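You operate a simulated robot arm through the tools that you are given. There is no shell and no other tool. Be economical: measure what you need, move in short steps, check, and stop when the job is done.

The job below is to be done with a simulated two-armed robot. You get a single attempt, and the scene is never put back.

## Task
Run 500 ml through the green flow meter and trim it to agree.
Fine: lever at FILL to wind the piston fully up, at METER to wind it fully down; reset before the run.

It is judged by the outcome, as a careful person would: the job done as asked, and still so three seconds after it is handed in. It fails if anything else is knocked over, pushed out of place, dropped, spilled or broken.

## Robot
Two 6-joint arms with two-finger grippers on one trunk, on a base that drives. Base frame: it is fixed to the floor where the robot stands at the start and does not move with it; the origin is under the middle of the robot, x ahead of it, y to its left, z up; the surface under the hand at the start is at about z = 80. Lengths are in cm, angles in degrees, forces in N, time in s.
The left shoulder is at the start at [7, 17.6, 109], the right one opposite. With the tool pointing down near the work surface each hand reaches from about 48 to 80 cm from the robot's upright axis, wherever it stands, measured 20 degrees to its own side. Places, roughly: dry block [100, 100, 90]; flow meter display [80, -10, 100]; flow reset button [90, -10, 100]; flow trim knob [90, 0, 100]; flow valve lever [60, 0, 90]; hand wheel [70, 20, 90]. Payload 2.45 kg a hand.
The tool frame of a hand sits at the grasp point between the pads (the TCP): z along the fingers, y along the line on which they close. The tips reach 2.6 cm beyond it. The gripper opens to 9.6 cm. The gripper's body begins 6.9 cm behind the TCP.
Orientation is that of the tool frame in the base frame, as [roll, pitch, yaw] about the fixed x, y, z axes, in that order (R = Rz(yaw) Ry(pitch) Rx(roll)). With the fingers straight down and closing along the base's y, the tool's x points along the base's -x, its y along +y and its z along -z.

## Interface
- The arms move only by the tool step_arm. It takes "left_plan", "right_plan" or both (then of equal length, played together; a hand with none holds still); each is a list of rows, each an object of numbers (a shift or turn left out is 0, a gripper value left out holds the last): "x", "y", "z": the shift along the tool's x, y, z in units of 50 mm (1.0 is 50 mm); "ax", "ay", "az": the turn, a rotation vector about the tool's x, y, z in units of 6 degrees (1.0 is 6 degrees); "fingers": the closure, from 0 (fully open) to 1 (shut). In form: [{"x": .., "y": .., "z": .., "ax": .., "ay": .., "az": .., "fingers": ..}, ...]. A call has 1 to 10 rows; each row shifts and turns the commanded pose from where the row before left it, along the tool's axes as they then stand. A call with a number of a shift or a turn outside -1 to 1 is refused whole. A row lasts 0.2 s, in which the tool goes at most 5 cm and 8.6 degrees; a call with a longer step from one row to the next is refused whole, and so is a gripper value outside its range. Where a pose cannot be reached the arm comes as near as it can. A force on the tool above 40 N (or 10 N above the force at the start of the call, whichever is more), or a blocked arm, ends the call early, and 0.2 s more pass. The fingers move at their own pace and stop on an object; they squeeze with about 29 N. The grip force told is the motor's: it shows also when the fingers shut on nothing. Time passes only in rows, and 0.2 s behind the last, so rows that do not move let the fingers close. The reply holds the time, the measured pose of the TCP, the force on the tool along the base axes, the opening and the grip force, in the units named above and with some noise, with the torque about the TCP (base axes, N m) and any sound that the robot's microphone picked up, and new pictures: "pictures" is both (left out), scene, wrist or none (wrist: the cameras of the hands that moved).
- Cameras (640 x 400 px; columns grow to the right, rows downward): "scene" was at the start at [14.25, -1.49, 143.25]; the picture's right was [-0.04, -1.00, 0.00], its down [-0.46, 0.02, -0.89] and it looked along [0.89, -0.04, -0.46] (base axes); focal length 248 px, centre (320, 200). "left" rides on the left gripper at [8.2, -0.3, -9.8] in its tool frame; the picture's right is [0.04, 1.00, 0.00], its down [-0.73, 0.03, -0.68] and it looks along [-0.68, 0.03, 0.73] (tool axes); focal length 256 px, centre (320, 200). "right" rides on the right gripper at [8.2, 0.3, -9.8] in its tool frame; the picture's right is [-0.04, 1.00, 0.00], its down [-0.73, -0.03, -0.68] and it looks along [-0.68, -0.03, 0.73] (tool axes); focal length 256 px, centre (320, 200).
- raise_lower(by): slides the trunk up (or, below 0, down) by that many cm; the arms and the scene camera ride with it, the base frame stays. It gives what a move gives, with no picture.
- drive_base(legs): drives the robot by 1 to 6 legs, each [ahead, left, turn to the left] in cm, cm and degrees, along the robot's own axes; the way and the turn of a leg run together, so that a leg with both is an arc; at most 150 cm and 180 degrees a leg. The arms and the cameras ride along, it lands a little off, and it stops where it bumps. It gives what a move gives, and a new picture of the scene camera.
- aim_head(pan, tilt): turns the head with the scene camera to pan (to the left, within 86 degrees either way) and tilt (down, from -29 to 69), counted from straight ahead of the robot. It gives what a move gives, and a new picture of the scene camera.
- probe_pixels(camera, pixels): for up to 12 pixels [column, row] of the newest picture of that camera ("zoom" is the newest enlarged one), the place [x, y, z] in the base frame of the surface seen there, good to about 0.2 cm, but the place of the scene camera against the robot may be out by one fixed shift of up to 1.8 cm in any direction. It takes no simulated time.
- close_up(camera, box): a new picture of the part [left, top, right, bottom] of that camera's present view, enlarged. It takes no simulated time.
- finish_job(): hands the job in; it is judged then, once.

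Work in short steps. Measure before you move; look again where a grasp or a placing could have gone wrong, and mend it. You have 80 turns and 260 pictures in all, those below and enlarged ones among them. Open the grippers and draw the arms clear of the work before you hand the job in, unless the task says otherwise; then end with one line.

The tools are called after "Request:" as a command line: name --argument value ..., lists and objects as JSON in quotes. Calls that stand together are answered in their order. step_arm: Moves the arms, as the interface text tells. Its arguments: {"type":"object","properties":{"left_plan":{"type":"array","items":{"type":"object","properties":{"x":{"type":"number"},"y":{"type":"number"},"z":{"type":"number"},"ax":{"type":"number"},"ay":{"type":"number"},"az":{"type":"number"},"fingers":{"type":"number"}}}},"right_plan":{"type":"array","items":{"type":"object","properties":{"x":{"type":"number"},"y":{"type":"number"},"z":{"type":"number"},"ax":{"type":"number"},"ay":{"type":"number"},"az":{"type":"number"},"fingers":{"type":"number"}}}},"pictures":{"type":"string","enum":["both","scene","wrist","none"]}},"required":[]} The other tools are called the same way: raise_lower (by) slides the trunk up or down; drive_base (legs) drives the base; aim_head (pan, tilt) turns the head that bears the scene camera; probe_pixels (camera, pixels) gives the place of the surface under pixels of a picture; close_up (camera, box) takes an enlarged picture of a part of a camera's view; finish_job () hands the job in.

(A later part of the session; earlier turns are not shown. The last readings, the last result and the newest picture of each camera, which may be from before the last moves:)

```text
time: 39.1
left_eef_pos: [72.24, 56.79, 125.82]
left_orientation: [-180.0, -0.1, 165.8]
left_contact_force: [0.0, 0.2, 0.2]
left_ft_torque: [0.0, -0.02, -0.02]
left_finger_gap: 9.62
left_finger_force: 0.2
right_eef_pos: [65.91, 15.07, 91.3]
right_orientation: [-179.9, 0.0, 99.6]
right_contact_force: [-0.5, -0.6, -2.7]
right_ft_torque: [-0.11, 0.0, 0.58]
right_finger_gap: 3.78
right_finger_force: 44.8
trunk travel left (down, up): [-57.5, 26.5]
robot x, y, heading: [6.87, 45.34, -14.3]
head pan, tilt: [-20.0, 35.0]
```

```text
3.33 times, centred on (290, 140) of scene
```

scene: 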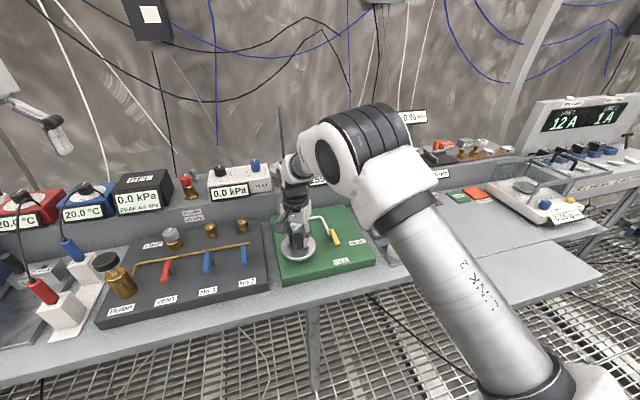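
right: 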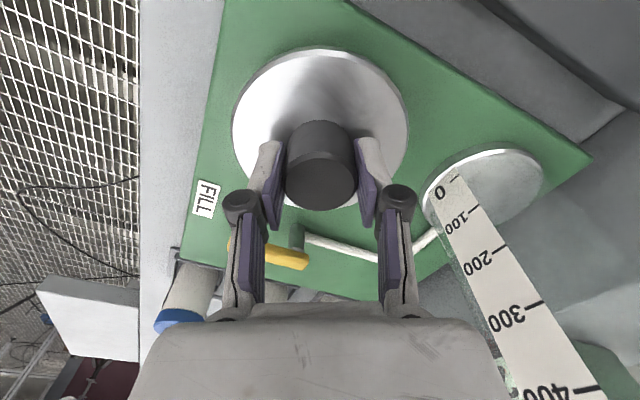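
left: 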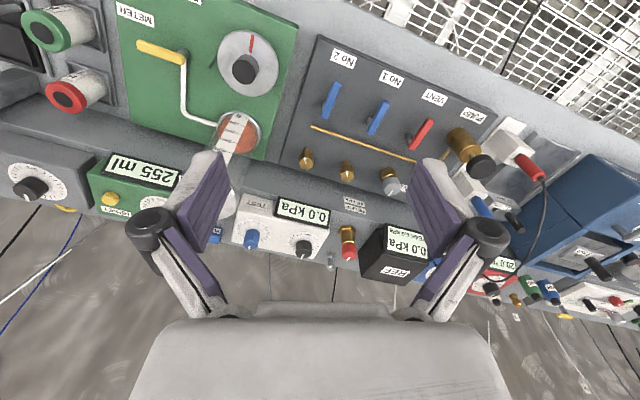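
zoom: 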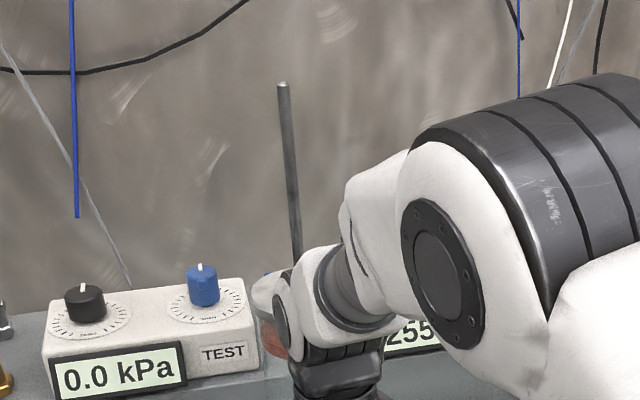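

Rod top unchanged (row ≈105 both times) with torque steady: the piston is hard up at its stop. Release, rise, align the hand with the board (yaw ≈76) and go to the far side of the lever.

Request:
step_arm --right_plan '[{"fingers": 0}, {}, {"z": -0.8}, {"z": -0.8}, {"az": 1, "fingers": 1}, {"az": 1}, {"az": 1}, {"az": 1}, {"x": -0.88, "y": -0.28}, {"x": -0.88, "y": -0.28}]' --pictures "both"

Request:
close_up --camera "scene" --box '[240, 100, 400, 280]'

```text
time: 41.3
left_eef_pos: [72.13, 56.72, 125.94]
left_orientation: [180.0, -0.1, 165.9]
left_contact_force: [0.3, -0.5, 0.3]
left_ft_torque: [0.0, -0.01, -0.02]
left_finger_gap: 9.59
left_finger_force: 0.1
right_eef_pos: [61.01, 6.83, 99.41]
right_orientation: [-180.0, -0.1, 75.8]
right_contact_force: [-0.2, -0.1, 0.4]
right_ft_torque: [0.03, 0.0, -0.01]
right_finger_gap: 0.01
right_finger_force: 29.0
trunk travel left (down, up): [-57.5, 26.5]
robot x, y, heading: [6.8, 45.82, -14.5]
head pan, tilt: [-20.0, 35.0]
```

scene: 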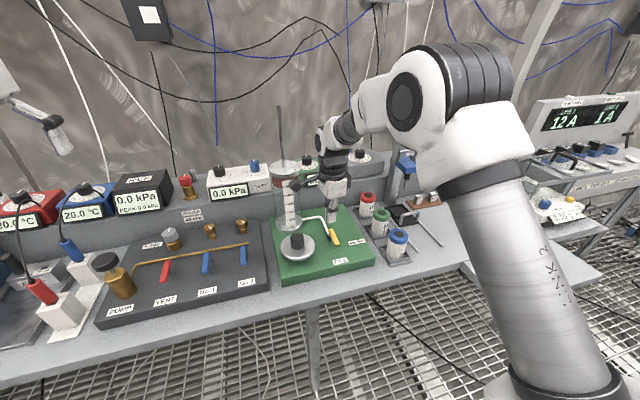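
right: 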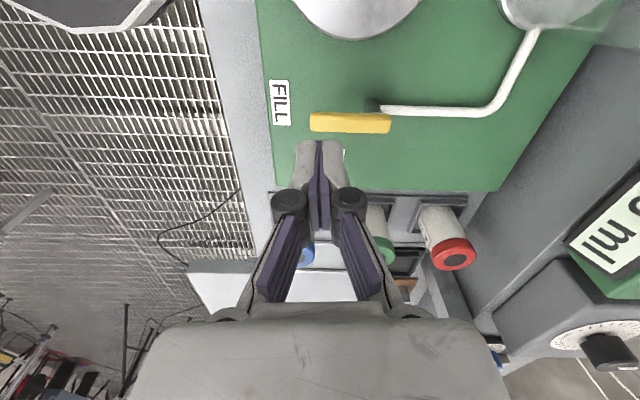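

```text
2.22 times, centred on (320, 190) of scene
```

zoom: 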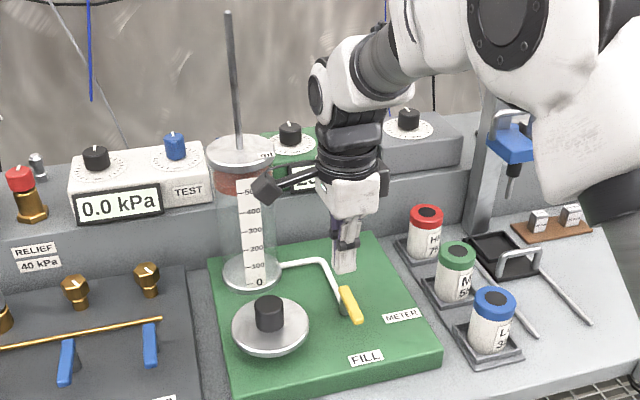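

Piston is at the top (≈500 mark). Before lowering, check the lever's exact place against the finger at (61.0, 6.8).

Request:
probe_pixels --camera "right" --pixels '[[315, 122], [388, 124], [350, 117], [350, 127], [378, 107]]'

```text
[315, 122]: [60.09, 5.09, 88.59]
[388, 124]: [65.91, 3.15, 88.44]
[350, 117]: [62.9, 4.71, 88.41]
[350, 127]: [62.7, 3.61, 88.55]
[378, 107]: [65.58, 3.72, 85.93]
```

Lower beside the lever and sweep it back around to METER.

Request:
step_arm --right_plan '[{"x": 0.1, "z": 0.98}, {"z": 1.0}, {"x": -0.24, "y": 0.03}, {"x": -0.4, "y": -0.06}, {"x": -0.19, "y": 0.04}, {"x": -0.19, "y": 0.04}, {"x": -0.16, "y": 0.11}, {"x": -0.16, "y": 0.12}, {"x": -0.11, "y": 0.16}, {"x": -0.1, "y": 0.17}]' --pictures "wrist"

Request:
step_arm --right_plan '[{"y": 0.06}, {"y": 0.06}]' --pictures "wrist"

```text
time: 43.5
left_eef_pos: [72.1, 56.98, 126.0]
left_orientation: [-180.0, 0.1, 165.9]
left_contact_force: [0.0, 0.4, 0.2]
left_ft_torque: [-0.04, 0.04, -0.01]
left_finger_gap: 9.59
left_finger_force: 0.0
right_eef_pos: [62.01, -0.41, 89.38]
right_orientation: [-179.7, 0.0, 75.8]
right_contact_force: [-10.7, 9.7, -5.2]
right_ft_torque: [0.16, 0.14, -0.08]
right_finger_gap: 0.0
right_finger_force: 28.5
trunk travel left (down, up): [-57.5, 26.5]
robot x, y, heading: [6.78, 45.69, -14.3]
head pan, tilt: [-20.0, 35.0]
```

right: 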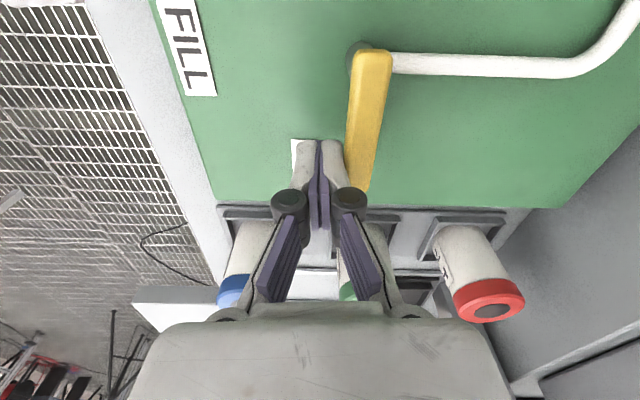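

```text
time: 44.1
left_eef_pos: [71.9, 56.95, 126.1]
left_orientation: [-179.9, 0.2, 165.8]
left_contact_force: [0.9, 0.6, 0.1]
left_ft_torque: [0.02, 0.01, -0.03]
left_finger_gap: 9.58
left_finger_force: 0.0
right_eef_pos: [61.91, -0.58, 89.36]
right_orientation: [-179.1, 0.0, 75.7]
right_contact_force: [-19.6, 7.0, 9.0]
right_ft_torque: [-0.05, 0.12, -0.24]
right_finger_gap: 0.0
right_finger_force: 28.8
trunk travel left (down, up): [-57.5, 26.5]
robot x, y, heading: [6.76, 45.18, -14.4]
head pan, tilt: [-20.0, 35.0]
stopped in row 2 (right hand): the force on the tool passed its limit at 43 N (the readings are from after the stop); the commanded pose is now the measured one
```

right: 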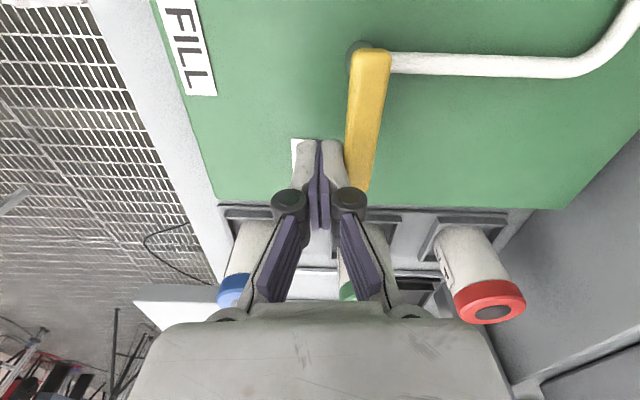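

Lever firmly at METER. Back off, rise and shift right past the bottles' side; meanwhile pull the left hand back, in preparation for driving up to the meter.

Request:
step_arm --right_plan '[{"y": -0.3}, {"z": -0.95}, {"z": -0.95}, {"z": -0.95}, {"z": -0.95}, {"z": -0.95}, {"x": -0.6}, {"x": -0.6}]' --left_plan '[{"x": 0.3}, {"x": 0.3}, {"x": 0.3}, {"x": 0.3}, {"x": 0.3}, {"x": 0.3}, {"x": 0.3}, {}]' --pictures "both"

Request:
probe_pixels --camera "scene" --pixels '[[100, 120], [230, 120], [150, 15], [550, 60], [330, 100], [330, 162], [312, 300], [280, 108]]'

```text
time: 45.9
left_eef_pos: [62.02, 59.19, 125.73]
left_orientation: [179.8, -0.1, 165.8]
left_contact_force: [0.6, 0.2, -0.9]
left_ft_torque: [-0.02, 0.02, -0.01]
left_finger_gap: 9.58
left_finger_force: 0.1
right_eef_pos: [59.93, -6.27, 113.03]
right_orientation: [-179.3, -0.1, 75.7]
right_contact_force: [0.7, -0.4, -0.4]
right_ft_torque: [0.03, 0.0, 0.0]
right_finger_gap: 0.0
right_finger_force: 28.5
trunk travel left (down, up): [-57.5, 26.5]
robot x, y, heading: [6.51, 45.36, -14.2]
head pan, tilt: [-20.0, 35.0]
```

scene: 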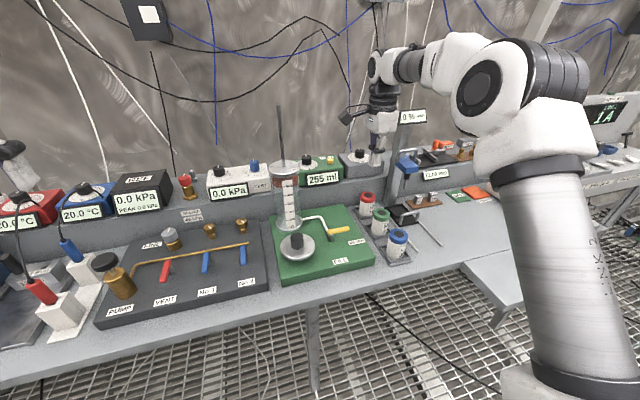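
right: 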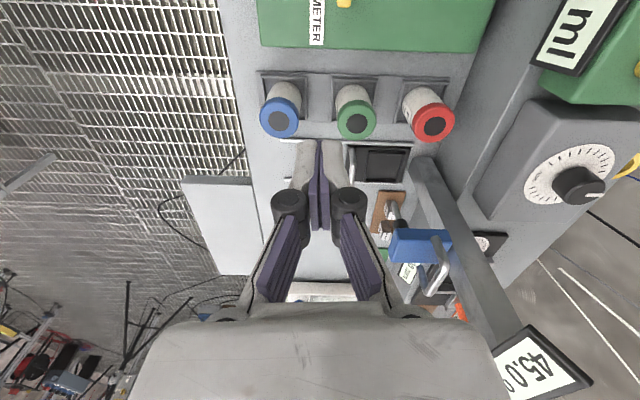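
left: 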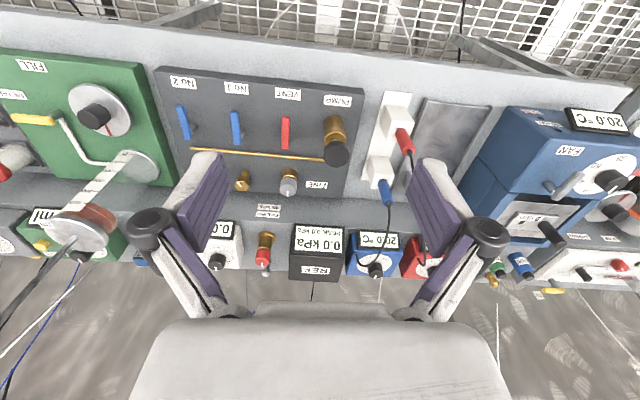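

```text
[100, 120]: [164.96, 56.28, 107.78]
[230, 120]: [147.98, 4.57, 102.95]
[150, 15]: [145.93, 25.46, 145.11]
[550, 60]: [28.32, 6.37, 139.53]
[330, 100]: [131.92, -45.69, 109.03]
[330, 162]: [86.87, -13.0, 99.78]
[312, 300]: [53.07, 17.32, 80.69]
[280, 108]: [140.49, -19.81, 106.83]
```

The wall is 140+ cm away. Check where the tall "45 %" stand is relative to the path of the right hand.

Request:
probe_pixels --camera "right" --pixels '[[540, 370], [470, 270], [425, 170], [420, 240], [510, 345], [578, 187], [585, 380]]'

```text
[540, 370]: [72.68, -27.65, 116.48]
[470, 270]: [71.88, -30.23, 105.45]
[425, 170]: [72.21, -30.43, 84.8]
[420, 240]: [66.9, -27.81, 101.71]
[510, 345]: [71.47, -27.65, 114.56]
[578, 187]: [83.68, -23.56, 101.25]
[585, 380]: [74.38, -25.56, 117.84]
```

Clear. Drive straight ahead 22 cm.

Request:
drive_base --legs '[[22, 0, 0]]'

```text
time: 47.6
left_eef_pos: [83.08, 53.68, 125.79]
left_orientation: [-180.0, 0.0, 165.7]
left_contact_force: [-0.5, 0.0, -0.4]
left_ft_torque: [0.02, 0.01, -0.02]
left_finger_gap: 9.58
left_finger_force: 0.0
right_eef_pos: [80.85, -11.66, 113.23]
right_orientation: [-179.3, -0.1, 75.6]
right_contact_force: [-0.3, 0.5, 0.3]
right_ft_torque: [0.02, 0.02, 0.0]
right_finger_gap: 0.01
right_finger_force: 28.4
trunk travel left (down, up): [-57.5, 26.5]
robot x, y, heading: [27.97, 39.88, -14.3]
head pan, tilt: [-20.0, 35.0]
```

scene: 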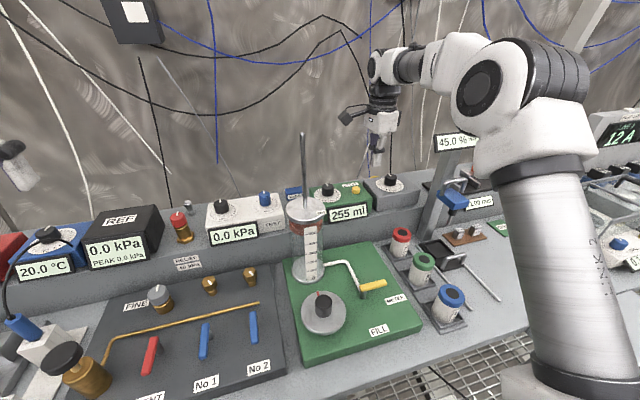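

Move above the reset button (87.4, −12.75) at z≈107 and look.

Request:
step_arm --right_plan '[{"y": 0.44, "x": 0.04, "z": 0.4}, {"y": 0.44, "x": 0.04, "z": 0.4}, {"y": 0.44, "x": 0.03, "z": 0.4}, {}]' --pictures "wrist"

Request:
close_up --camera "scene" --box '[300, 140, 420, 230]'

```text
time: 48.6
left_eef_pos: [83.08, 53.74, 125.87]
left_orientation: [180.0, 0.0, 165.7]
left_contact_force: [0.6, 0.5, 0.4]
left_ft_torque: [-0.02, -0.03, -0.04]
left_finger_gap: 9.62
left_finger_force: 0.0
right_eef_pos: [87.18, -12.76, 106.93]
right_orientation: [-179.3, -0.1, 75.6]
right_contact_force: [0.2, 0.0, -0.8]
right_ft_torque: [0.0, -0.01, 0.01]
right_finger_gap: 0.0
right_finger_force: 28.9
trunk travel left (down, up): [-57.5, 26.5]
robot x, y, heading: [27.93, 39.96, -14.3]
head pan, tilt: [-20.0, 35.0]
```

right: 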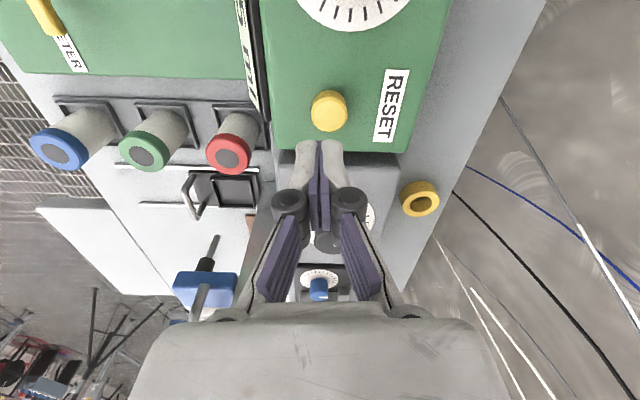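

```text
4.44 times, centred on (360, 185) of scene
```

zoom: 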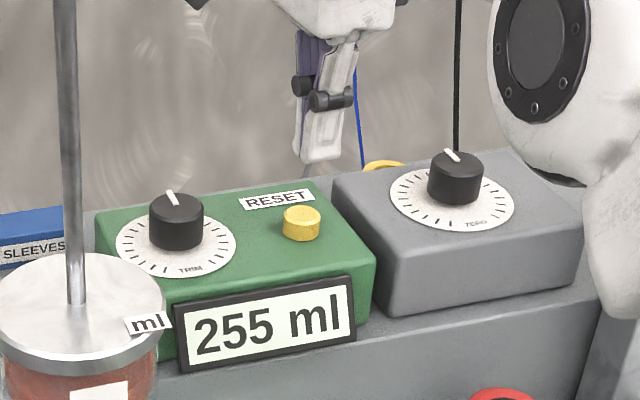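

Request:
probe_pixels --camera "right" --pixels '[[328, 112], [328, 97], [328, 122], [315, 110], [342, 110], [350, 22], [300, 0], [402, 0]]'

```text
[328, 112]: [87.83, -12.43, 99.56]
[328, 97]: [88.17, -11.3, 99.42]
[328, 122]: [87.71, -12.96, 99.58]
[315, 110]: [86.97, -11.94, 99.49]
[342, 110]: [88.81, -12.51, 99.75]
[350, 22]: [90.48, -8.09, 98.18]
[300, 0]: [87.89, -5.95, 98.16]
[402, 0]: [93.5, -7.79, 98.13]
```

Button centre ≈ (87.7, −12.5, 99.6). Shift slightly, descend and press gently, then check.

Request:
step_arm --right_plan '[{"y": 0.08, "x": 0.08}, {"z": 0.5}, {"z": 0.35}, {"z": 0.06}, {"z": 0.06}, {"z": 0.06}, {"z": 0.04}, {}]' --pictures "scene"

Request:
close_up --camera "scene" --box '[300, 140, 420, 230]'

```text
time: 50.4
left_eef_pos: [83.35, 53.78, 125.86]
left_orientation: [-179.9, 0.1, 165.7]
left_contact_force: [-0.2, -0.1, 0.8]
left_ft_torque: [-0.05, 0.02, -0.01]
left_finger_gap: 9.6
left_finger_force: 0.2
right_eef_pos: [87.77, -12.41, 101.67]
right_orientation: [-179.3, 0.0, 75.7]
right_contact_force: [0.5, -0.4, 3.0]
right_ft_torque: [-0.02, -0.05, 0.0]
right_finger_gap: 0.58
right_finger_force: 27.8
trunk travel left (down, up): [-57.5, 26.5]
robot x, y, heading: [27.7, 40.08, -14.3]
head pan, tilt: [-20.0, 35.0]
heard: click
```

scene: 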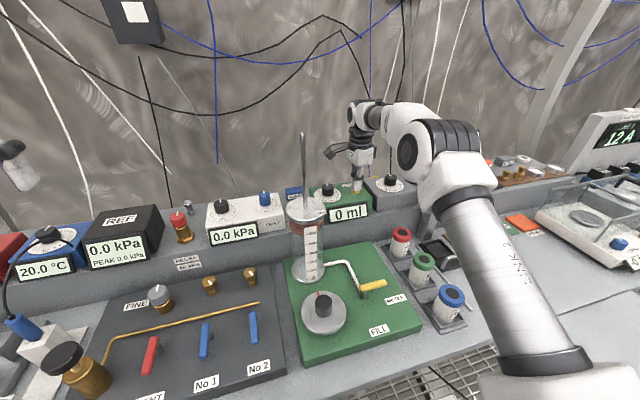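

```text
4.44 times, centred on (360, 185) of scene
```

zoom: 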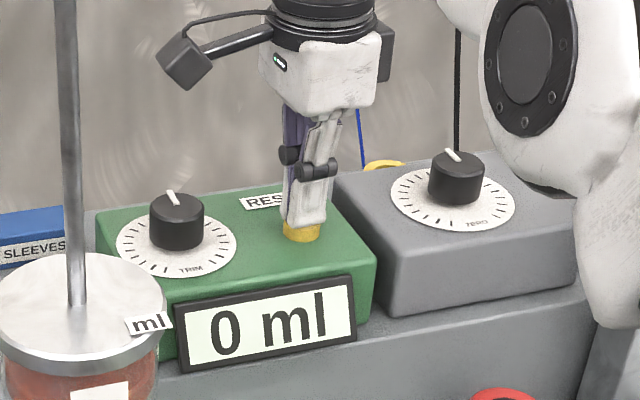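

Click and display 0 ml. Rise clear and drive back 22 cm for the wheel.

Request:
step_arm --right_plan '[{"z": -0.5}, {"z": -0.9}, {"z": -0.9}]' --pictures "none"

Request:
drive_base --legs '[[-22, 0, 0]]'

```text
time: 51.2
left_eef_pos: [83.23, 53.74, 125.9]
left_orientation: [179.9, 0.0, 165.8]
left_contact_force: [-0.8, -1.0, 0.7]
left_ft_torque: [-0.01, -0.01, 0.0]
left_finger_gap: 9.63
left_finger_force: 0.1
right_eef_pos: [87.22, -11.94, 112.57]
right_orientation: [-179.0, -0.1, 75.6]
right_contact_force: [0.0, 0.1, 0.5]
right_ft_torque: [-0.02, 0.03, 0.0]
right_finger_gap: 0.0
right_finger_force: 29.0
right hand out of reach, approached as far as the arm can: row 3
trunk travel left (down, up): [-57.5, 26.5]
robot x, y, heading: [27.8, 39.99, -14.4]
head pan, tilt: [-20.0, 35.0]
```

```text
time: 52.9
left_eef_pos: [61.98, 59.23, 125.83]
left_orientation: [179.9, 0.0, 165.7]
left_contact_force: [-0.3, 0.0, 0.3]
left_ft_torque: [0.03, -0.01, 0.05]
left_finger_gap: 9.6
left_finger_force: 0.1
right_eef_pos: [66.12, -6.48, 112.61]
right_orientation: [-179.3, -0.2, 75.9]
right_contact_force: [-0.3, -0.4, 0.9]
right_ft_torque: [0.01, -0.01, 0.01]
right_finger_gap: 0.0
right_finger_force: 28.1
trunk travel left (down, up): [-57.5, 26.5]
robot x, y, heading: [6.62, 45.39, -14.2]
head pan, tilt: [-20.0, 35.0]
```

scene: 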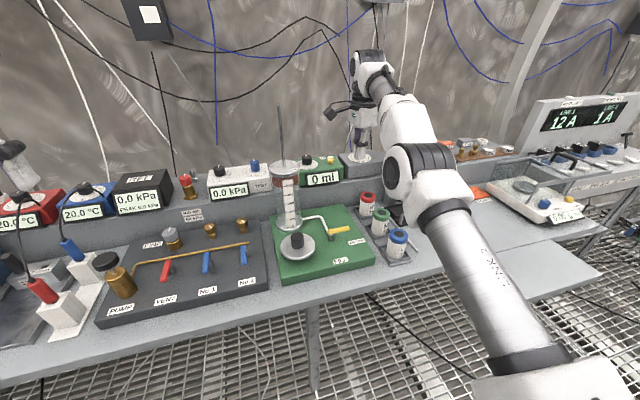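

Bring the hand over the wheel at z≈98, pulling back first to stay away from the cylinder, opening and starting to turn.

Request:
step_arm --right_plan '[{"y": -0.55, "z": 0.5}, {"y": -0.55, "z": 0.5}, {"x": 0.832, "z": 0.38}, {"x": 0.832, "z": 0.38}, {"x": 0.832, "z": 0.38}, {"x": 0.832, "z": 0.38, "fingers": 0}, {"x": 0.832, "z": 0.38}, {"az": 1}, {"az": 1}, {"az": 1}]' --pictures "wrist"

```text
time: 55.1
left_eef_pos: [61.78, 59.3, 125.84]
left_orientation: [-180.0, 0.0, 165.7]
left_contact_force: [0.3, -0.4, -0.2]
left_ft_torque: [0.0, -0.05, -0.01]
left_finger_gap: 9.61
left_finger_force: 0.0
right_eef_pos: [69.63, 0.06, 110.07]
right_orientation: [-179.3, 0.1, 57.8]
right_contact_force: [0.2, -0.2, -0.6]
right_ft_torque: [0.01, 0.01, -0.01]
right_finger_gap: 9.61
right_finger_force: 0.0
right hand out of reach, approached as far as the arm can: row 1, 2, 3, 4, 5, 6, 7
trunk travel left (down, up): [-57.5, 26.5]
robot x, y, heading: [6.81, 45.8, -14.4]
head pan, tilt: [-20.0, 35.0]
```

right: 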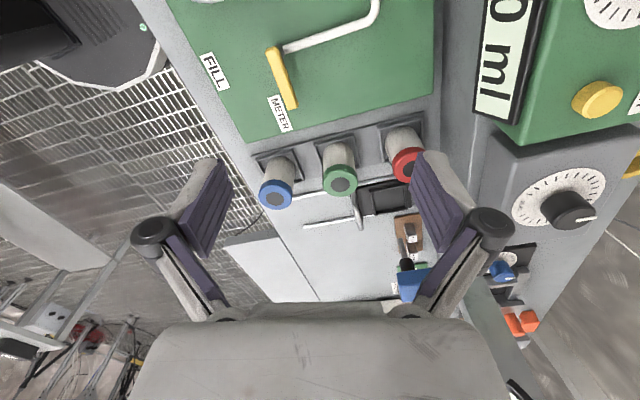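

The arm reported out-of-reach mid-way; look at the arm's posture before going on.

Request:
step_arm --right_plan '[{"z": -0.1}]' --pictures "scene"

```text
time: 55.5
left_eef_pos: [61.8, 59.41, 125.86]
left_orientation: [-180.0, 0.0, 165.8]
left_contact_force: [-0.3, 0.1, -0.7]
left_ft_torque: [0.01, -0.01, -0.03]
left_finger_gap: 9.6
left_finger_force: 0.0
right_eef_pos: [69.41, 0.16, 110.66]
right_orientation: [-179.3, 0.2, 57.7]
right_contact_force: [-0.5, -0.4, 0.5]
right_ft_torque: [-0.05, 0.0, 0.0]
right_finger_gap: 9.59
right_finger_force: 0.0
trunk travel left (down, up): [-57.5, 26.5]
robot x, y, heading: [7.11, 45.29, -14.0]
head pan, tilt: [-20.0, 35.0]
```

scene: 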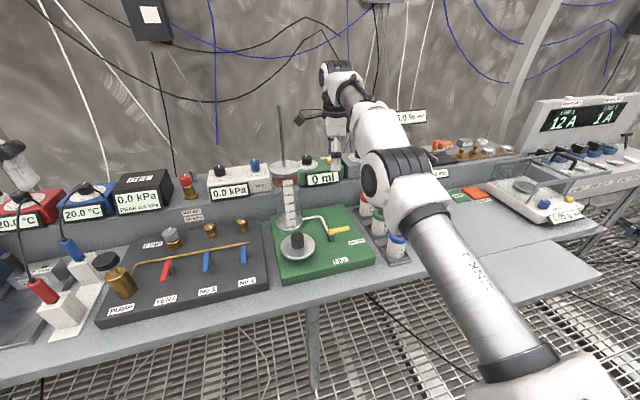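

I probe the arm's elbow and wrist heights to tell its configuration.

Request:
probe_pixels --camera "scene" --pixels '[[400, 165], [420, 205], [460, 280], [510, 370], [385, 125], [345, 80], [335, 130], [350, 100]]'

```text
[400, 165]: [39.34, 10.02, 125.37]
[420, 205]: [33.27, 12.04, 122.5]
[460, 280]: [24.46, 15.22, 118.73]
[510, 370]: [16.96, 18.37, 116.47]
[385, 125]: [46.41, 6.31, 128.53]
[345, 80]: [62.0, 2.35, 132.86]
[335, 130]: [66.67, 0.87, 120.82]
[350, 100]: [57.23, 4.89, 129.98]
```

The arm is nearly straight (shoulder z≈109, elbow ≈120, wrist ≈131), i.e. stuck at full stretch rather than flipped. Try easing it in toward the shoulder in small steps.

Request:
step_arm --right_plan '[{"x": -0.05, "y": -0.2}, {"x": -0.05, "y": -0.2}, {"x": -0.05, "y": -0.2}, {"x": -0.05, "y": -0.2}, {"x": -0.05, "y": -0.2}]' --pictures "scene"

```text
time: 56.7
left_eef_pos: [61.91, 59.26, 125.63]
left_orientation: [-180.0, 0.1, 165.9]
left_contact_force: [-0.9, -0.4, -0.3]
left_ft_torque: [0.01, -0.03, -0.05]
left_finger_gap: 9.59
left_finger_force: 0.1
right_eef_pos: [69.44, 0.08, 110.56]
right_orientation: [-179.2, 0.2, 57.9]
right_contact_force: [0.5, -1.2, -0.3]
right_ft_torque: [-0.01, 0.0, 0.01]
right_finger_gap: 9.62
right_finger_force: 0.0
right hand out of reach, approached as far as the arm can: row 1, 2, 3, 4, 5
trunk travel left (down, up): [-57.5, 26.5]
robot x, y, heading: [6.65, 45.46, -14.1]
head pan, tilt: [-20.0, 35.0]
```

scene: 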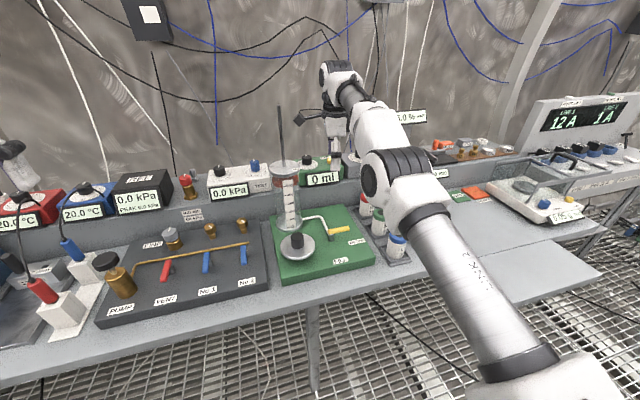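

Stuck at the straight-arm singularity. Try stretching outward/up slightly, then back in, to let the elbow unlock.

Request:
step_arm --right_plan '[{"x": 0.1, "y": 0.4, "z": -0.2}, {"x": 0.1, "y": 0.4, "z": -0.2}, {"z": 0.3}, {"z": 0.3}, {"x": -0.1, "y": -0.4, "z": 0.2}, {"x": -0.1, "y": -0.4, "z": 0.2}, {"x": -0.1, "y": -0.4, "z": 0.2}, {"x": -0.1, "y": -0.4, "z": 0.2}]' --pictures "none"

```text
time: 58.5
left_eef_pos: [61.77, 59.22, 125.76]
left_orientation: [-180.0, 0.0, 165.9]
left_contact_force: [0.0, 0.1, -0.4]
left_ft_torque: [0.0, 0.01, -0.03]
left_finger_gap: 9.59
left_finger_force: 0.1
right_eef_pos: [69.88, -0.03, 108.25]
right_orientation: [-179.1, 0.3, 57.7]
right_contact_force: [0.5, 0.2, 0.2]
right_ft_torque: [-0.01, 0.0, 0.0]
right_finger_gap: 9.61
right_finger_force: 0.1
right hand out of reach, approached as far as the arm can: row 1, 2, 4, 5, 6, 7, 8
trunk travel left (down, up): [-57.5, 26.5]
robot x, y, heading: [6.63, 45.44, -14.3]
head pan, tilt: [-20.0, 35.0]
```

Downward motion was accepted once; downward steps bend the elbow the right way. Use many small downward steps.

Request:
step_arm --right_plan '[{"z": 0.2, "y": 0.1}, {"z": 0.2, "y": 0.05}, {"z": 0.2, "y": 0.05}, {"z": 0.2}, {"z": 0.2}, {"z": 0.2}, {"z": 0.2, "y": -0.05}, {"z": 0.2, "y": -0.05}, {"z": 0.2, "y": -0.1}, {"z": 0.2, "y": -0.1}]' --pictures "none"

```text
time: 60.7
left_eef_pos: [61.78, 59.19, 125.87]
left_orientation: [180.0, 0.0, 165.7]
left_contact_force: [0.9, -0.2, -0.1]
left_ft_torque: [0.01, -0.01, 0.03]
left_finger_gap: 9.62
left_finger_force: 0.0
right_eef_pos: [71.99, -0.44, 98.46]
right_orientation: [-179.2, 0.2, 57.8]
right_contact_force: [0.1, -0.3, 0.2]
right_ft_torque: [-0.02, 0.01, -0.01]
right_finger_gap: 9.62
right_finger_force: 0.1
right hand out of reach, approached as far as the arm can: row 5, 7, 8, 9, 10
trunk travel left (down, up): [-57.5, 26.5]
robot x, y, heading: [6.4, 45.2, -14.5]
head pan, tilt: [-20.0, 35.0]
```

Still locked. Go up a bit, then sweep down while pulling outward hard (elbow bends toward the right side), then in.

Request:
step_arm --right_plan '[{"z": -0.8}, {"z": -0.8}, {"x": 0.1, "y": 0.6, "z": 0.1}, {"x": 0.05, "y": 0.3, "z": 0.5}, {"x": 0.05, "y": 0.3, "z": 0.5}, {"x": -0.02, "y": -0.1, "z": 0.1}, {"x": -0.02, "y": -0.1, "z": 0.1}, {"x": -0.04, "y": -0.2}, {"x": -0.04, "y": -0.2}, {"x": -0.06, "y": -0.3}]' --pictures "scene"

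```text
time: 62.9
left_eef_pos: [61.93, 59.25, 125.85]
left_orientation: [-180.0, 0.0, 165.8]
left_contact_force: [-0.1, 0.9, 0.7]
left_ft_torque: [-0.03, -0.02, 0.01]
left_finger_gap: 9.62
left_finger_force: 0.1
right_eef_pos: [72.19, -0.35, 98.68]
right_orientation: [-179.2, 0.2, 57.8]
right_contact_force: [0.3, -0.1, -0.1]
right_ft_torque: [-0.01, 0.02, -0.01]
right_finger_gap: 9.6
right_finger_force: 0.0
right hand out of reach, approached as far as the arm can: row 1, 2, 3, 4, 5, 6, 7, 8, 9, 10
trunk travel left (down, up): [-57.5, 26.5]
robot x, y, heading: [6.77, 45.49, -14.3]
head pan, tilt: [-20.0, 35.0]
```

scene: 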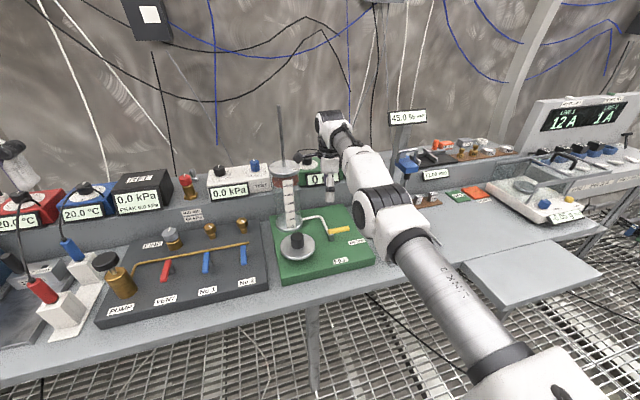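

The arm won't take any inward step. Before trying a larger inward-down step I check the clearances under the hand.

Request:
close_up --camera "scene" --box '[270, 140, 430, 280]'

Request:
probe_pixels --camera "scene" --pixels '[[366, 218], [378, 220], [398, 237], [328, 192], [480, 345], [405, 235], [370, 190], [345, 140], [322, 120]]'

```text
2.86 times, centred on (350, 210) of scene
```

zoom: 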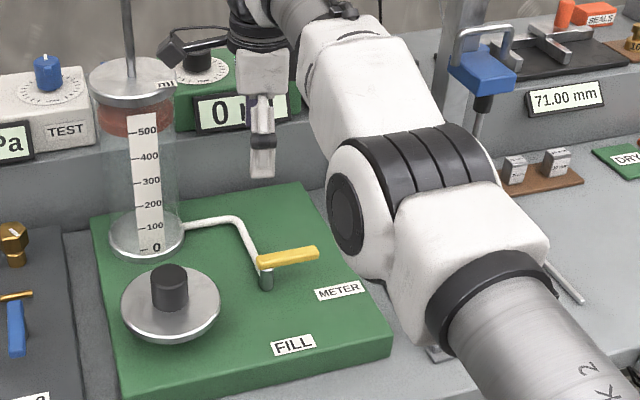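

```text
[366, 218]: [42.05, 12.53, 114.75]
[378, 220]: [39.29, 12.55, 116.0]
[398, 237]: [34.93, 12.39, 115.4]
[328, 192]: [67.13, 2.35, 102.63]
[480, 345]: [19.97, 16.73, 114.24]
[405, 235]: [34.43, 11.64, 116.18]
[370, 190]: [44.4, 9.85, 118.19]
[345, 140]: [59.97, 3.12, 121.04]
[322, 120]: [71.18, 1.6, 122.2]
```

The hand camera is close to the cylinder, so turn away (ccw) and take one large inward-down step with the fingers shut.

Request:
step_arm --right_plan '[{"az": -1, "fingers": 1}, {"az": -1}, {"az": -1}, {"x": -0.1, "y": -0.8, "z": 0.5}]' --pictures "none"

```text
time: 63.9
left_eef_pos: [61.79, 59.08, 125.9]
left_orientation: [-179.9, 0.0, 165.8]
left_contact_force: [-0.8, -0.4, 0.3]
left_ft_torque: [-0.03, -0.02, -0.03]
left_finger_gap: 9.62
left_finger_force: 0.0
right_eef_pos: [72.12, -0.55, 98.3]
right_orientation: [-179.2, -0.2, 75.8]
right_contact_force: [0.1, -0.2, 0.0]
right_ft_torque: [-0.02, -0.01, 0.01]
right_finger_gap: 0.0
right_finger_force: 28.7
right hand out of reach, approached as far as the arm can: row 4
trunk travel left (down, up): [-57.5, 26.5]
robot x, y, heading: [6.64, 45.24, -14.1]
head pan, tilt: [-20.0, 35.0]
```

The elbow sits exactly straight. I'll raise the trunk 20 cm for vertical room, then descend along the arm's own arc with a very gradual inward bias so the elbow can bend.

Request:
raise_lower --by 20

Request:
step_arm --right_plan '[{"z": 0.16, "y": 0.024}, {"z": 0.16, "y": 0.0208}, {"z": 0.16, "y": 0.0176}, {"z": 0.16, "y": 0.0144}, {"z": 0.16, "y": 0.0112}, {"z": 0.16, "y": 0.008}, {"z": 0.16, "y": 0.0048}, {"z": 0.16, "y": 0.0016}, {"z": 0.16, "y": -0.002}, {"z": 0.16, "y": -0.006}]' --pictures "none"

```text
time: 66.1
left_eef_pos: [61.86, 59.31, 145.76]
left_orientation: [-179.9, 0.0, 165.8]
left_contact_force: [0.0, -0.6, -0.6]
left_ft_torque: [-0.02, 0.02, 0.01]
left_finger_gap: 9.61
left_finger_force: 0.0
right_eef_pos: [72.03, -0.59, 118.4]
right_orientation: [-179.2, -0.1, 75.8]
right_contact_force: [0.1, -0.8, 0.0]
right_ft_torque: [-0.03, 0.0, -0.02]
right_finger_gap: 0.02
right_finger_force: 29.2
trunk travel left (down, up): [-77.5, 6.5]
robot x, y, heading: [6.15, 45.39, -14.2]
head pan, tilt: [-20.0, 35.0]
```

```text
time: 68.3
left_eef_pos: [61.83, 59.22, 145.88]
left_orientation: [180.0, -0.1, 165.8]
left_contact_force: [1.3, 0.5, -0.3]
left_ft_torque: [0.03, 0.01, 0.01]
left_finger_gap: 9.59
left_finger_force: 0.0
right_eef_pos: [72.76, -0.83, 110.4]
right_orientation: [-179.2, -0.1, 75.8]
right_contact_force: [-0.2, 0.1, 0.2]
right_ft_torque: [0.02, -0.03, 0.02]
right_finger_gap: 0.0
right_finger_force: 27.9
right hand out of reach, approached as far as the arm can: row 9
trunk travel left (down, up): [-77.5, 6.5]
robot x, y, heading: [6.54, 45.17, -14.1]
head pan, tilt: [-20.0, 35.0]
```

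It follows the arc. Continue down with growing inward bias.

Request:
step_arm --right_plan '[{"z": 0.16, "y": -0.003}, {"z": 0.16, "y": -0.006}, {"z": 0.16, "y": -0.01}, {"z": 0.16, "y": -0.014}, {"z": 0.16, "y": -0.02}, {"z": 0.16, "y": -0.026}, {"z": 0.16, "y": -0.034}, {"z": 0.16, "y": -0.044}, {"z": 0.16, "y": -0.056}, {"z": 0.16, "y": -0.07}]' --pictures "none"

```text
time: 70.5
left_eef_pos: [61.87, 59.32, 145.75]
left_orientation: [-179.9, 0.0, 165.9]
left_contact_force: [-0.6, -0.2, -0.6]
left_ft_torque: [0.03, 0.01, 0.0]
left_finger_gap: 9.59
left_finger_force: 0.0
right_eef_pos: [72.5, -0.58, 102.25]
right_orientation: [-179.1, -0.2, 75.8]
right_contact_force: [0.3, 0.5, 0.2]
right_ft_torque: [0.0, 0.01, 0.02]
right_finger_gap: 0.01
right_finger_force: 28.2
right hand out of reach, approached as far as the arm can: row 6, 8, 10
trunk travel left (down, up): [-77.5, 6.5]
robot x, y, heading: [6.39, 45.37, -14.2]
head pan, tilt: [-20.0, 35.0]
```

Test the other way: upward with inward bias, to see whether the elbow unlocks.

Request:
step_arm --right_plan '[{"z": -0.3, "y": -0.03}, {"z": -0.3, "y": -0.06}, {"z": -0.3, "y": -0.1}, {"z": -0.3, "y": -0.15}, {"z": -0.3, "y": -0.2}]' --pictures "scene"

```text
time: 71.7
left_eef_pos: [61.81, 59.36, 145.76]
left_orientation: [180.0, 0.0, 165.8]
left_contact_force: [-0.4, 0.4, 0.4]
left_ft_torque: [0.0, 0.02, 0.0]
left_finger_gap: 9.6
left_finger_force: 0.0
right_eef_pos: [72.67, -0.87, 109.95]
right_orientation: [-179.2, -0.2, 75.8]
right_contact_force: [-0.3, -0.3, 0.5]
right_ft_torque: [0.0, -0.01, -0.02]
right_finger_gap: 0.0
right_finger_force: 28.2
right hand out of reach, approached as far as the arm can: row 2, 3, 4, 5
trunk travel left (down, up): [-77.5, 6.5]
robot x, y, heading: [6.67, 45.05, -14.3]
head pan, tilt: [-20.0, 35.0]
```

scene: 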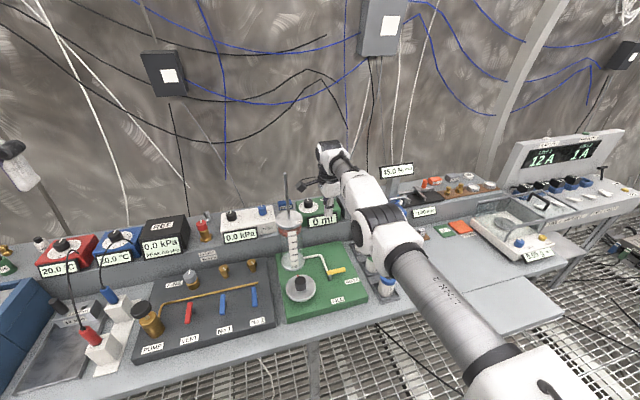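

Try: several pure outward commands to pull the elbow dead straight, then one big down-and-in step.

Request:
step_arm --right_plan '[{"y": 0.8}, {"y": 0.8}, {"y": 0.8}, {"y": 0.8}, {"z": 0.8, "y": -0.5}, {"z": 0.4, "y": -0.8}, {"y": -0.8}]' --pictures "none"

```text
time: 73.3
left_eef_pos: [61.67, 59.51, 145.77]
left_orientation: [-179.9, 0.2, 165.9]
left_contact_force: [-0.4, -0.8, -0.1]
left_ft_torque: [-0.04, -0.04, -0.01]
left_finger_gap: 9.59
left_finger_force: 0.0
right_eef_pos: [62.75, 2.1, 103.77]
right_orientation: [-179.5, -0.1, 75.8]
right_contact_force: [-1.7, 0.6, 0.0]
right_ft_torque: [-0.03, -0.02, -0.02]
right_finger_gap: 0.02
right_finger_force: 28.7
right hand out of reach, approached as far as the arm can: row 1, 2, 3, 4
trunk travel left (down, up): [-77.5, 6.5]
robot x, y, heading: [6.3, 44.98, -14.2]
head pan, tilt: [-20.0, 35.0]
```

Unlocked. Carry on to above the wheel knob and look at the arm.

Request:
step_arm --right_plan '[{"x": 0.665, "z": 0.3}, {"x": 0.665, "z": 0.3}, {"x": 0.665, "z": 0.3, "fingers": 0}, {"x": 0.665, "z": 0.3}, {"az": 1}, {"az": 1}, {"az": 1}, {"az": 1}, {"az": 1}]' --pictures "both"

```text
time: 75.3
left_eef_pos: [61.88, 59.34, 145.72]
left_orientation: [180.0, 0.0, 165.9]
left_contact_force: [0.3, 0.0, 0.1]
left_ft_torque: [-0.05, -0.01, 0.01]
left_finger_gap: 9.61
left_finger_force: 0.1
right_eef_pos: [66.05, 14.98, 97.56]
right_orientation: [-179.2, 0.3, 45.7]
right_contact_force: [-0.4, -0.1, -0.9]
right_ft_torque: [-0.01, -0.01, 0.0]
right_finger_gap: 9.57
right_finger_force: 0.1
trunk travel left (down, up): [-77.5, 6.5]
robot x, y, heading: [6.45, 45.31, -14.2]
head pan, tilt: [-20.0, 35.0]
```

scene: 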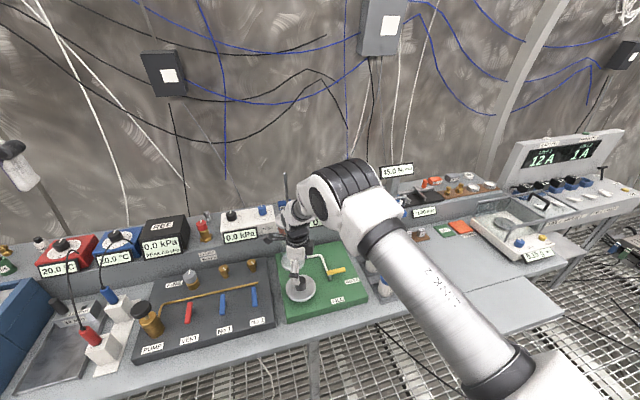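
right: 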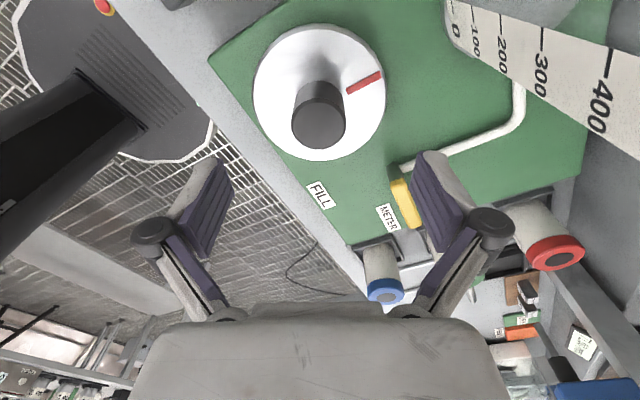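

Elbow is up again and the hand is centred over the knob. Descend, grip, and start turning counter‑clockwise.

Request:
step_arm --right_plan '[{"z": 0.6}, {"z": 0.4}, {"z": 0.25}, {"fingers": 1}, {}, {}, {"az": -1}, {"az": -1}, {"az": -1}, {"az": -1}]' --pictures "none"

Request:
step_arm --right_plan '[{"az": -1}, {"az": -1}, {"az": -1}, {"az": -1}, {"az": -1}, {"az": -1}, {"az": -1}, {"az": -1}, {"az": -1}, {"az": -1}]' --pictures "both"

Request:
close_up --camera "scene" --box '[250, 150, 370, 240]'

```text
time: 77.5
left_eef_pos: [61.75, 59.29, 145.81]
left_orientation: [-180.0, 0.1, 165.9]
left_contact_force: [0.8, -0.9, 0.1]
left_ft_torque: [0.04, 0.01, -0.02]
left_finger_gap: 9.58
left_finger_force: 0.0
right_eef_pos: [65.95, 15.05, 91.65]
right_orientation: [-179.3, 0.0, 69.9]
right_contact_force: [-1.5, 0.5, 5.7]
right_ft_torque: [-1.0, 0.14, -0.03]
right_finger_gap: 3.75
right_finger_force: 45.4
trunk travel left (down, up): [-77.5, 6.5]
robot x, y, heading: [6.79, 44.99, -14.5]
head pan, tilt: [-20.0, 35.0]
```

```text
time: 79.7
left_eef_pos: [61.73, 59.19, 145.95]
left_orientation: [180.0, 0.1, 165.8]
left_contact_force: [-0.3, 0.1, 0.1]
left_ft_torque: [0.04, 0.01, 0.0]
left_finger_gap: 9.6
left_finger_force: 0.0
right_eef_pos: [66.01, 15.06, 91.49]
right_orientation: [-179.7, -0.6, 129.9]
right_contact_force: [10.0, -12.0, 25.3]
right_ft_torque: [-0.1, -0.05, 0.0]
right_finger_gap: 3.74
right_finger_force: 45.5
trunk travel left (down, up): [-77.5, 6.5]
robot x, y, heading: [6.6, 45.39, -13.9]
head pan, tilt: [-20.0, 35.0]
```

scene: 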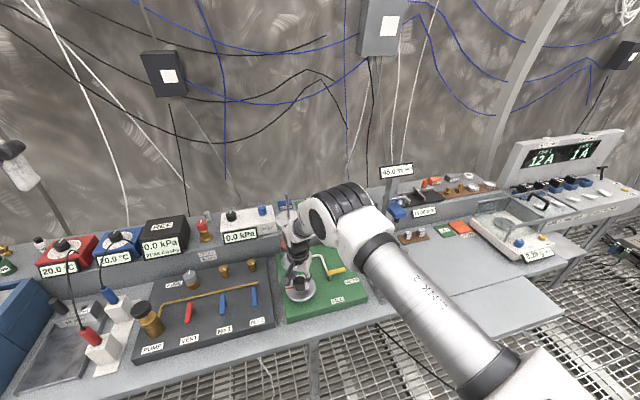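
right: 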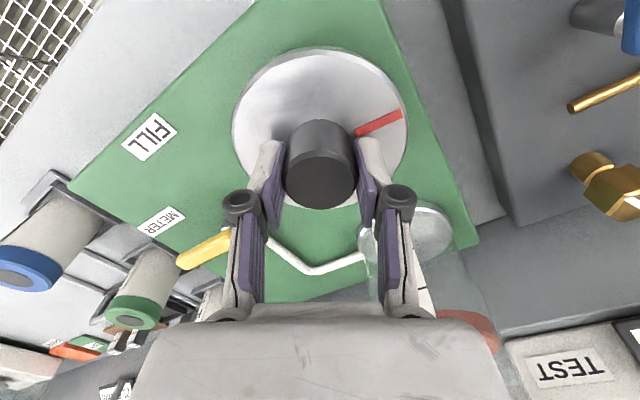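

```text
4.44 times, centred on (310, 195) of scene
```

zoom: 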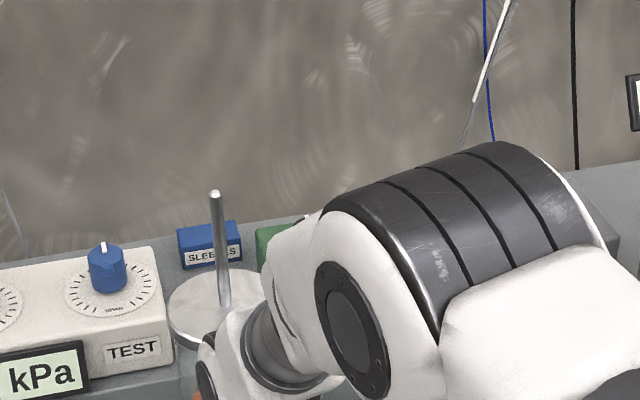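

Piston is coming down, mark following. Continue ccw with a tiny lift to relieve the 25 N vertical load.

Request:
step_arm --right_plan '[{"az": -1, "z": -0.03}, {"az": -1}, {"az": -1}, {"az": -1}, {"az": -1}, {"az": -1}, {"az": -1}, {"az": -1}, {"az": -1}, {"az": -1}]' --pictures "wrist"

Request:
step_arm --right_plan '[{"az": -1, "z": -0.03}, {"az": -1}, {"az": -1}, {"az": -1}, {"az": -1}, {"az": -1}, {"az": -1}, {"az": -1}, {"az": -1}, {"az": -1}]' --pictures "wrist"

```text
time: 81.9
left_eef_pos: [61.94, 59.27, 145.77]
left_orientation: [180.0, 0.0, 165.9]
left_contact_force: [1.1, -0.1, -0.6]
left_ft_torque: [0.02, 0.04, 0.03]
left_finger_gap: 9.62
left_finger_force: 0.0
right_eef_pos: [65.96, 15.09, 91.44]
right_orientation: [179.5, -0.8, -170.2]
right_contact_force: [10.2, -6.8, 9.1]
right_ft_torque: [-0.38, 0.78, 0.03]
right_finger_gap: 3.76
right_finger_force: 45.2
trunk travel left (down, up): [-77.5, 6.5]
robot x, y, heading: [6.56, 45.54, -14.3]
head pan, tilt: [-20.0, 35.0]
```

right: 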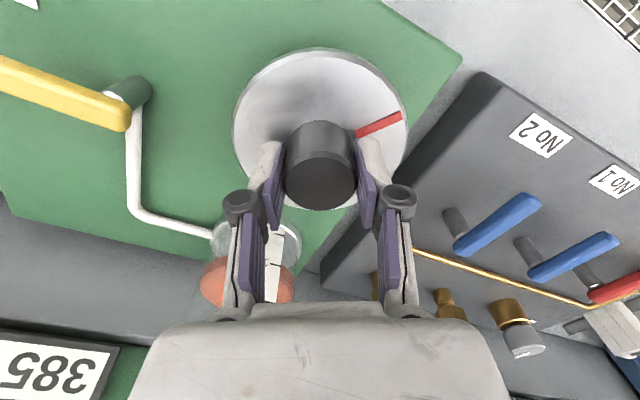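

```text
time: 84.1
left_eef_pos: [61.85, 59.29, 145.81]
left_orientation: [-180.0, 0.0, 165.7]
left_contact_force: [-0.1, -0.9, -0.4]
left_ft_torque: [-0.01, -0.01, -0.03]
left_finger_gap: 9.6
left_finger_force: 0.0
right_eef_pos: [66.03, 14.93, 91.68]
right_orientation: [179.1, 0.0, -110.2]
right_contact_force: [-3.1, 1.9, -6.8]
right_ft_torque: [0.16, 0.02, -0.64]
right_finger_gap: 3.76
right_finger_force: 45.4
trunk travel left (down, up): [-77.5, 6.5]
robot x, y, heading: [6.43, 45.15, -14.2]
head pan, tilt: [-20.0, 35.0]
```

right: 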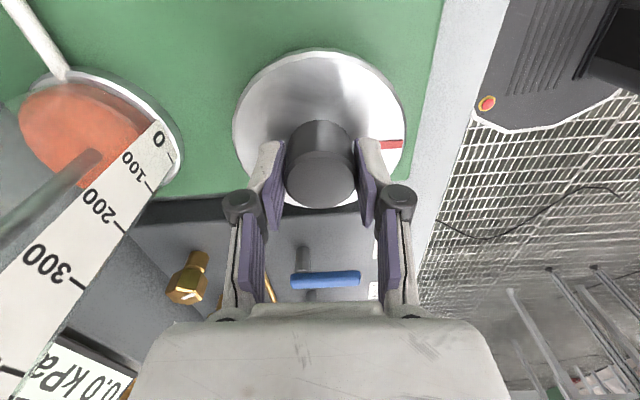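

Torque −0.64 and the mark has begun to slip relative to the grip: bottom stop. Turn 24° more to confirm.

Request:
step_arm --right_plan '[{"az": -1}, {"az": -1}, {"az": -1}, {"az": -1}]' --pictures "both"

Request:
close_up --camera "right" --box '[0, 40, 240, 260]'

```text
time: 85.1
left_eef_pos: [61.86, 59.29, 145.79]
left_orientation: [-180.0, 0.0, 165.8]
left_contact_force: [-0.2, 0.3, 0.3]
left_ft_torque: [0.04, 0.01, 0.01]
left_finger_gap: 9.58
left_finger_force: 0.0
right_eef_pos: [65.88, 14.95, 91.72]
right_orientation: [179.3, 0.2, -86.0]
right_contact_force: [-2.1, 0.1, -1.0]
right_ft_torque: [-0.02, -0.03, -0.81]
right_finger_gap: 3.71
right_finger_force: 45.2
trunk travel left (down, up): [-77.5, 6.5]
robot x, y, heading: [6.65, 45.19, -14.4]
head pan, tilt: [-20.0, 35.0]
```

scene: 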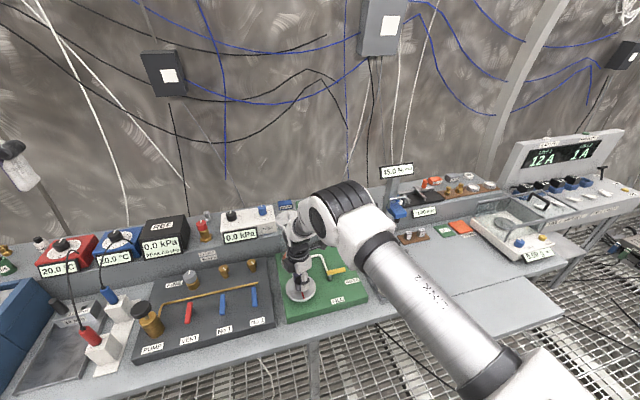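
right: 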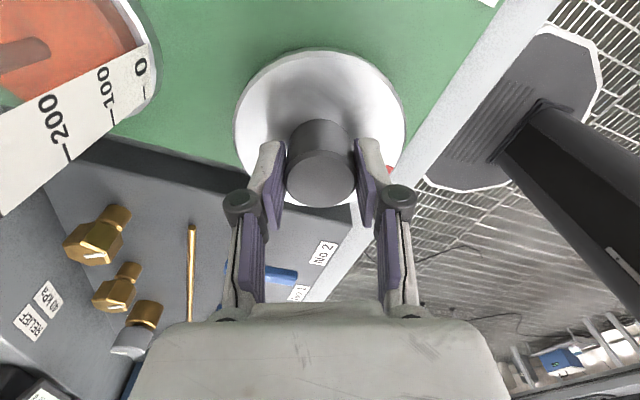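

```text
1.82 times, centred on (120, 150) of right
```

zoom: 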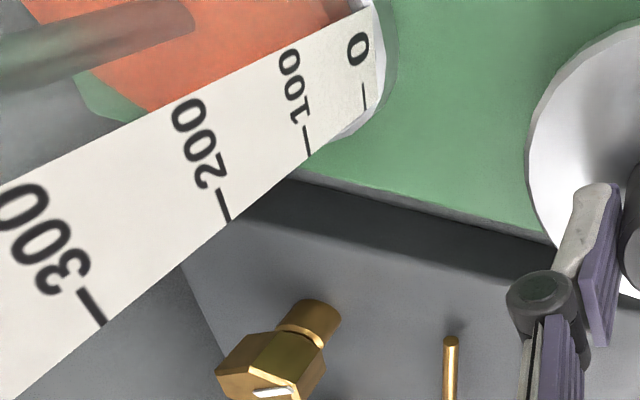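

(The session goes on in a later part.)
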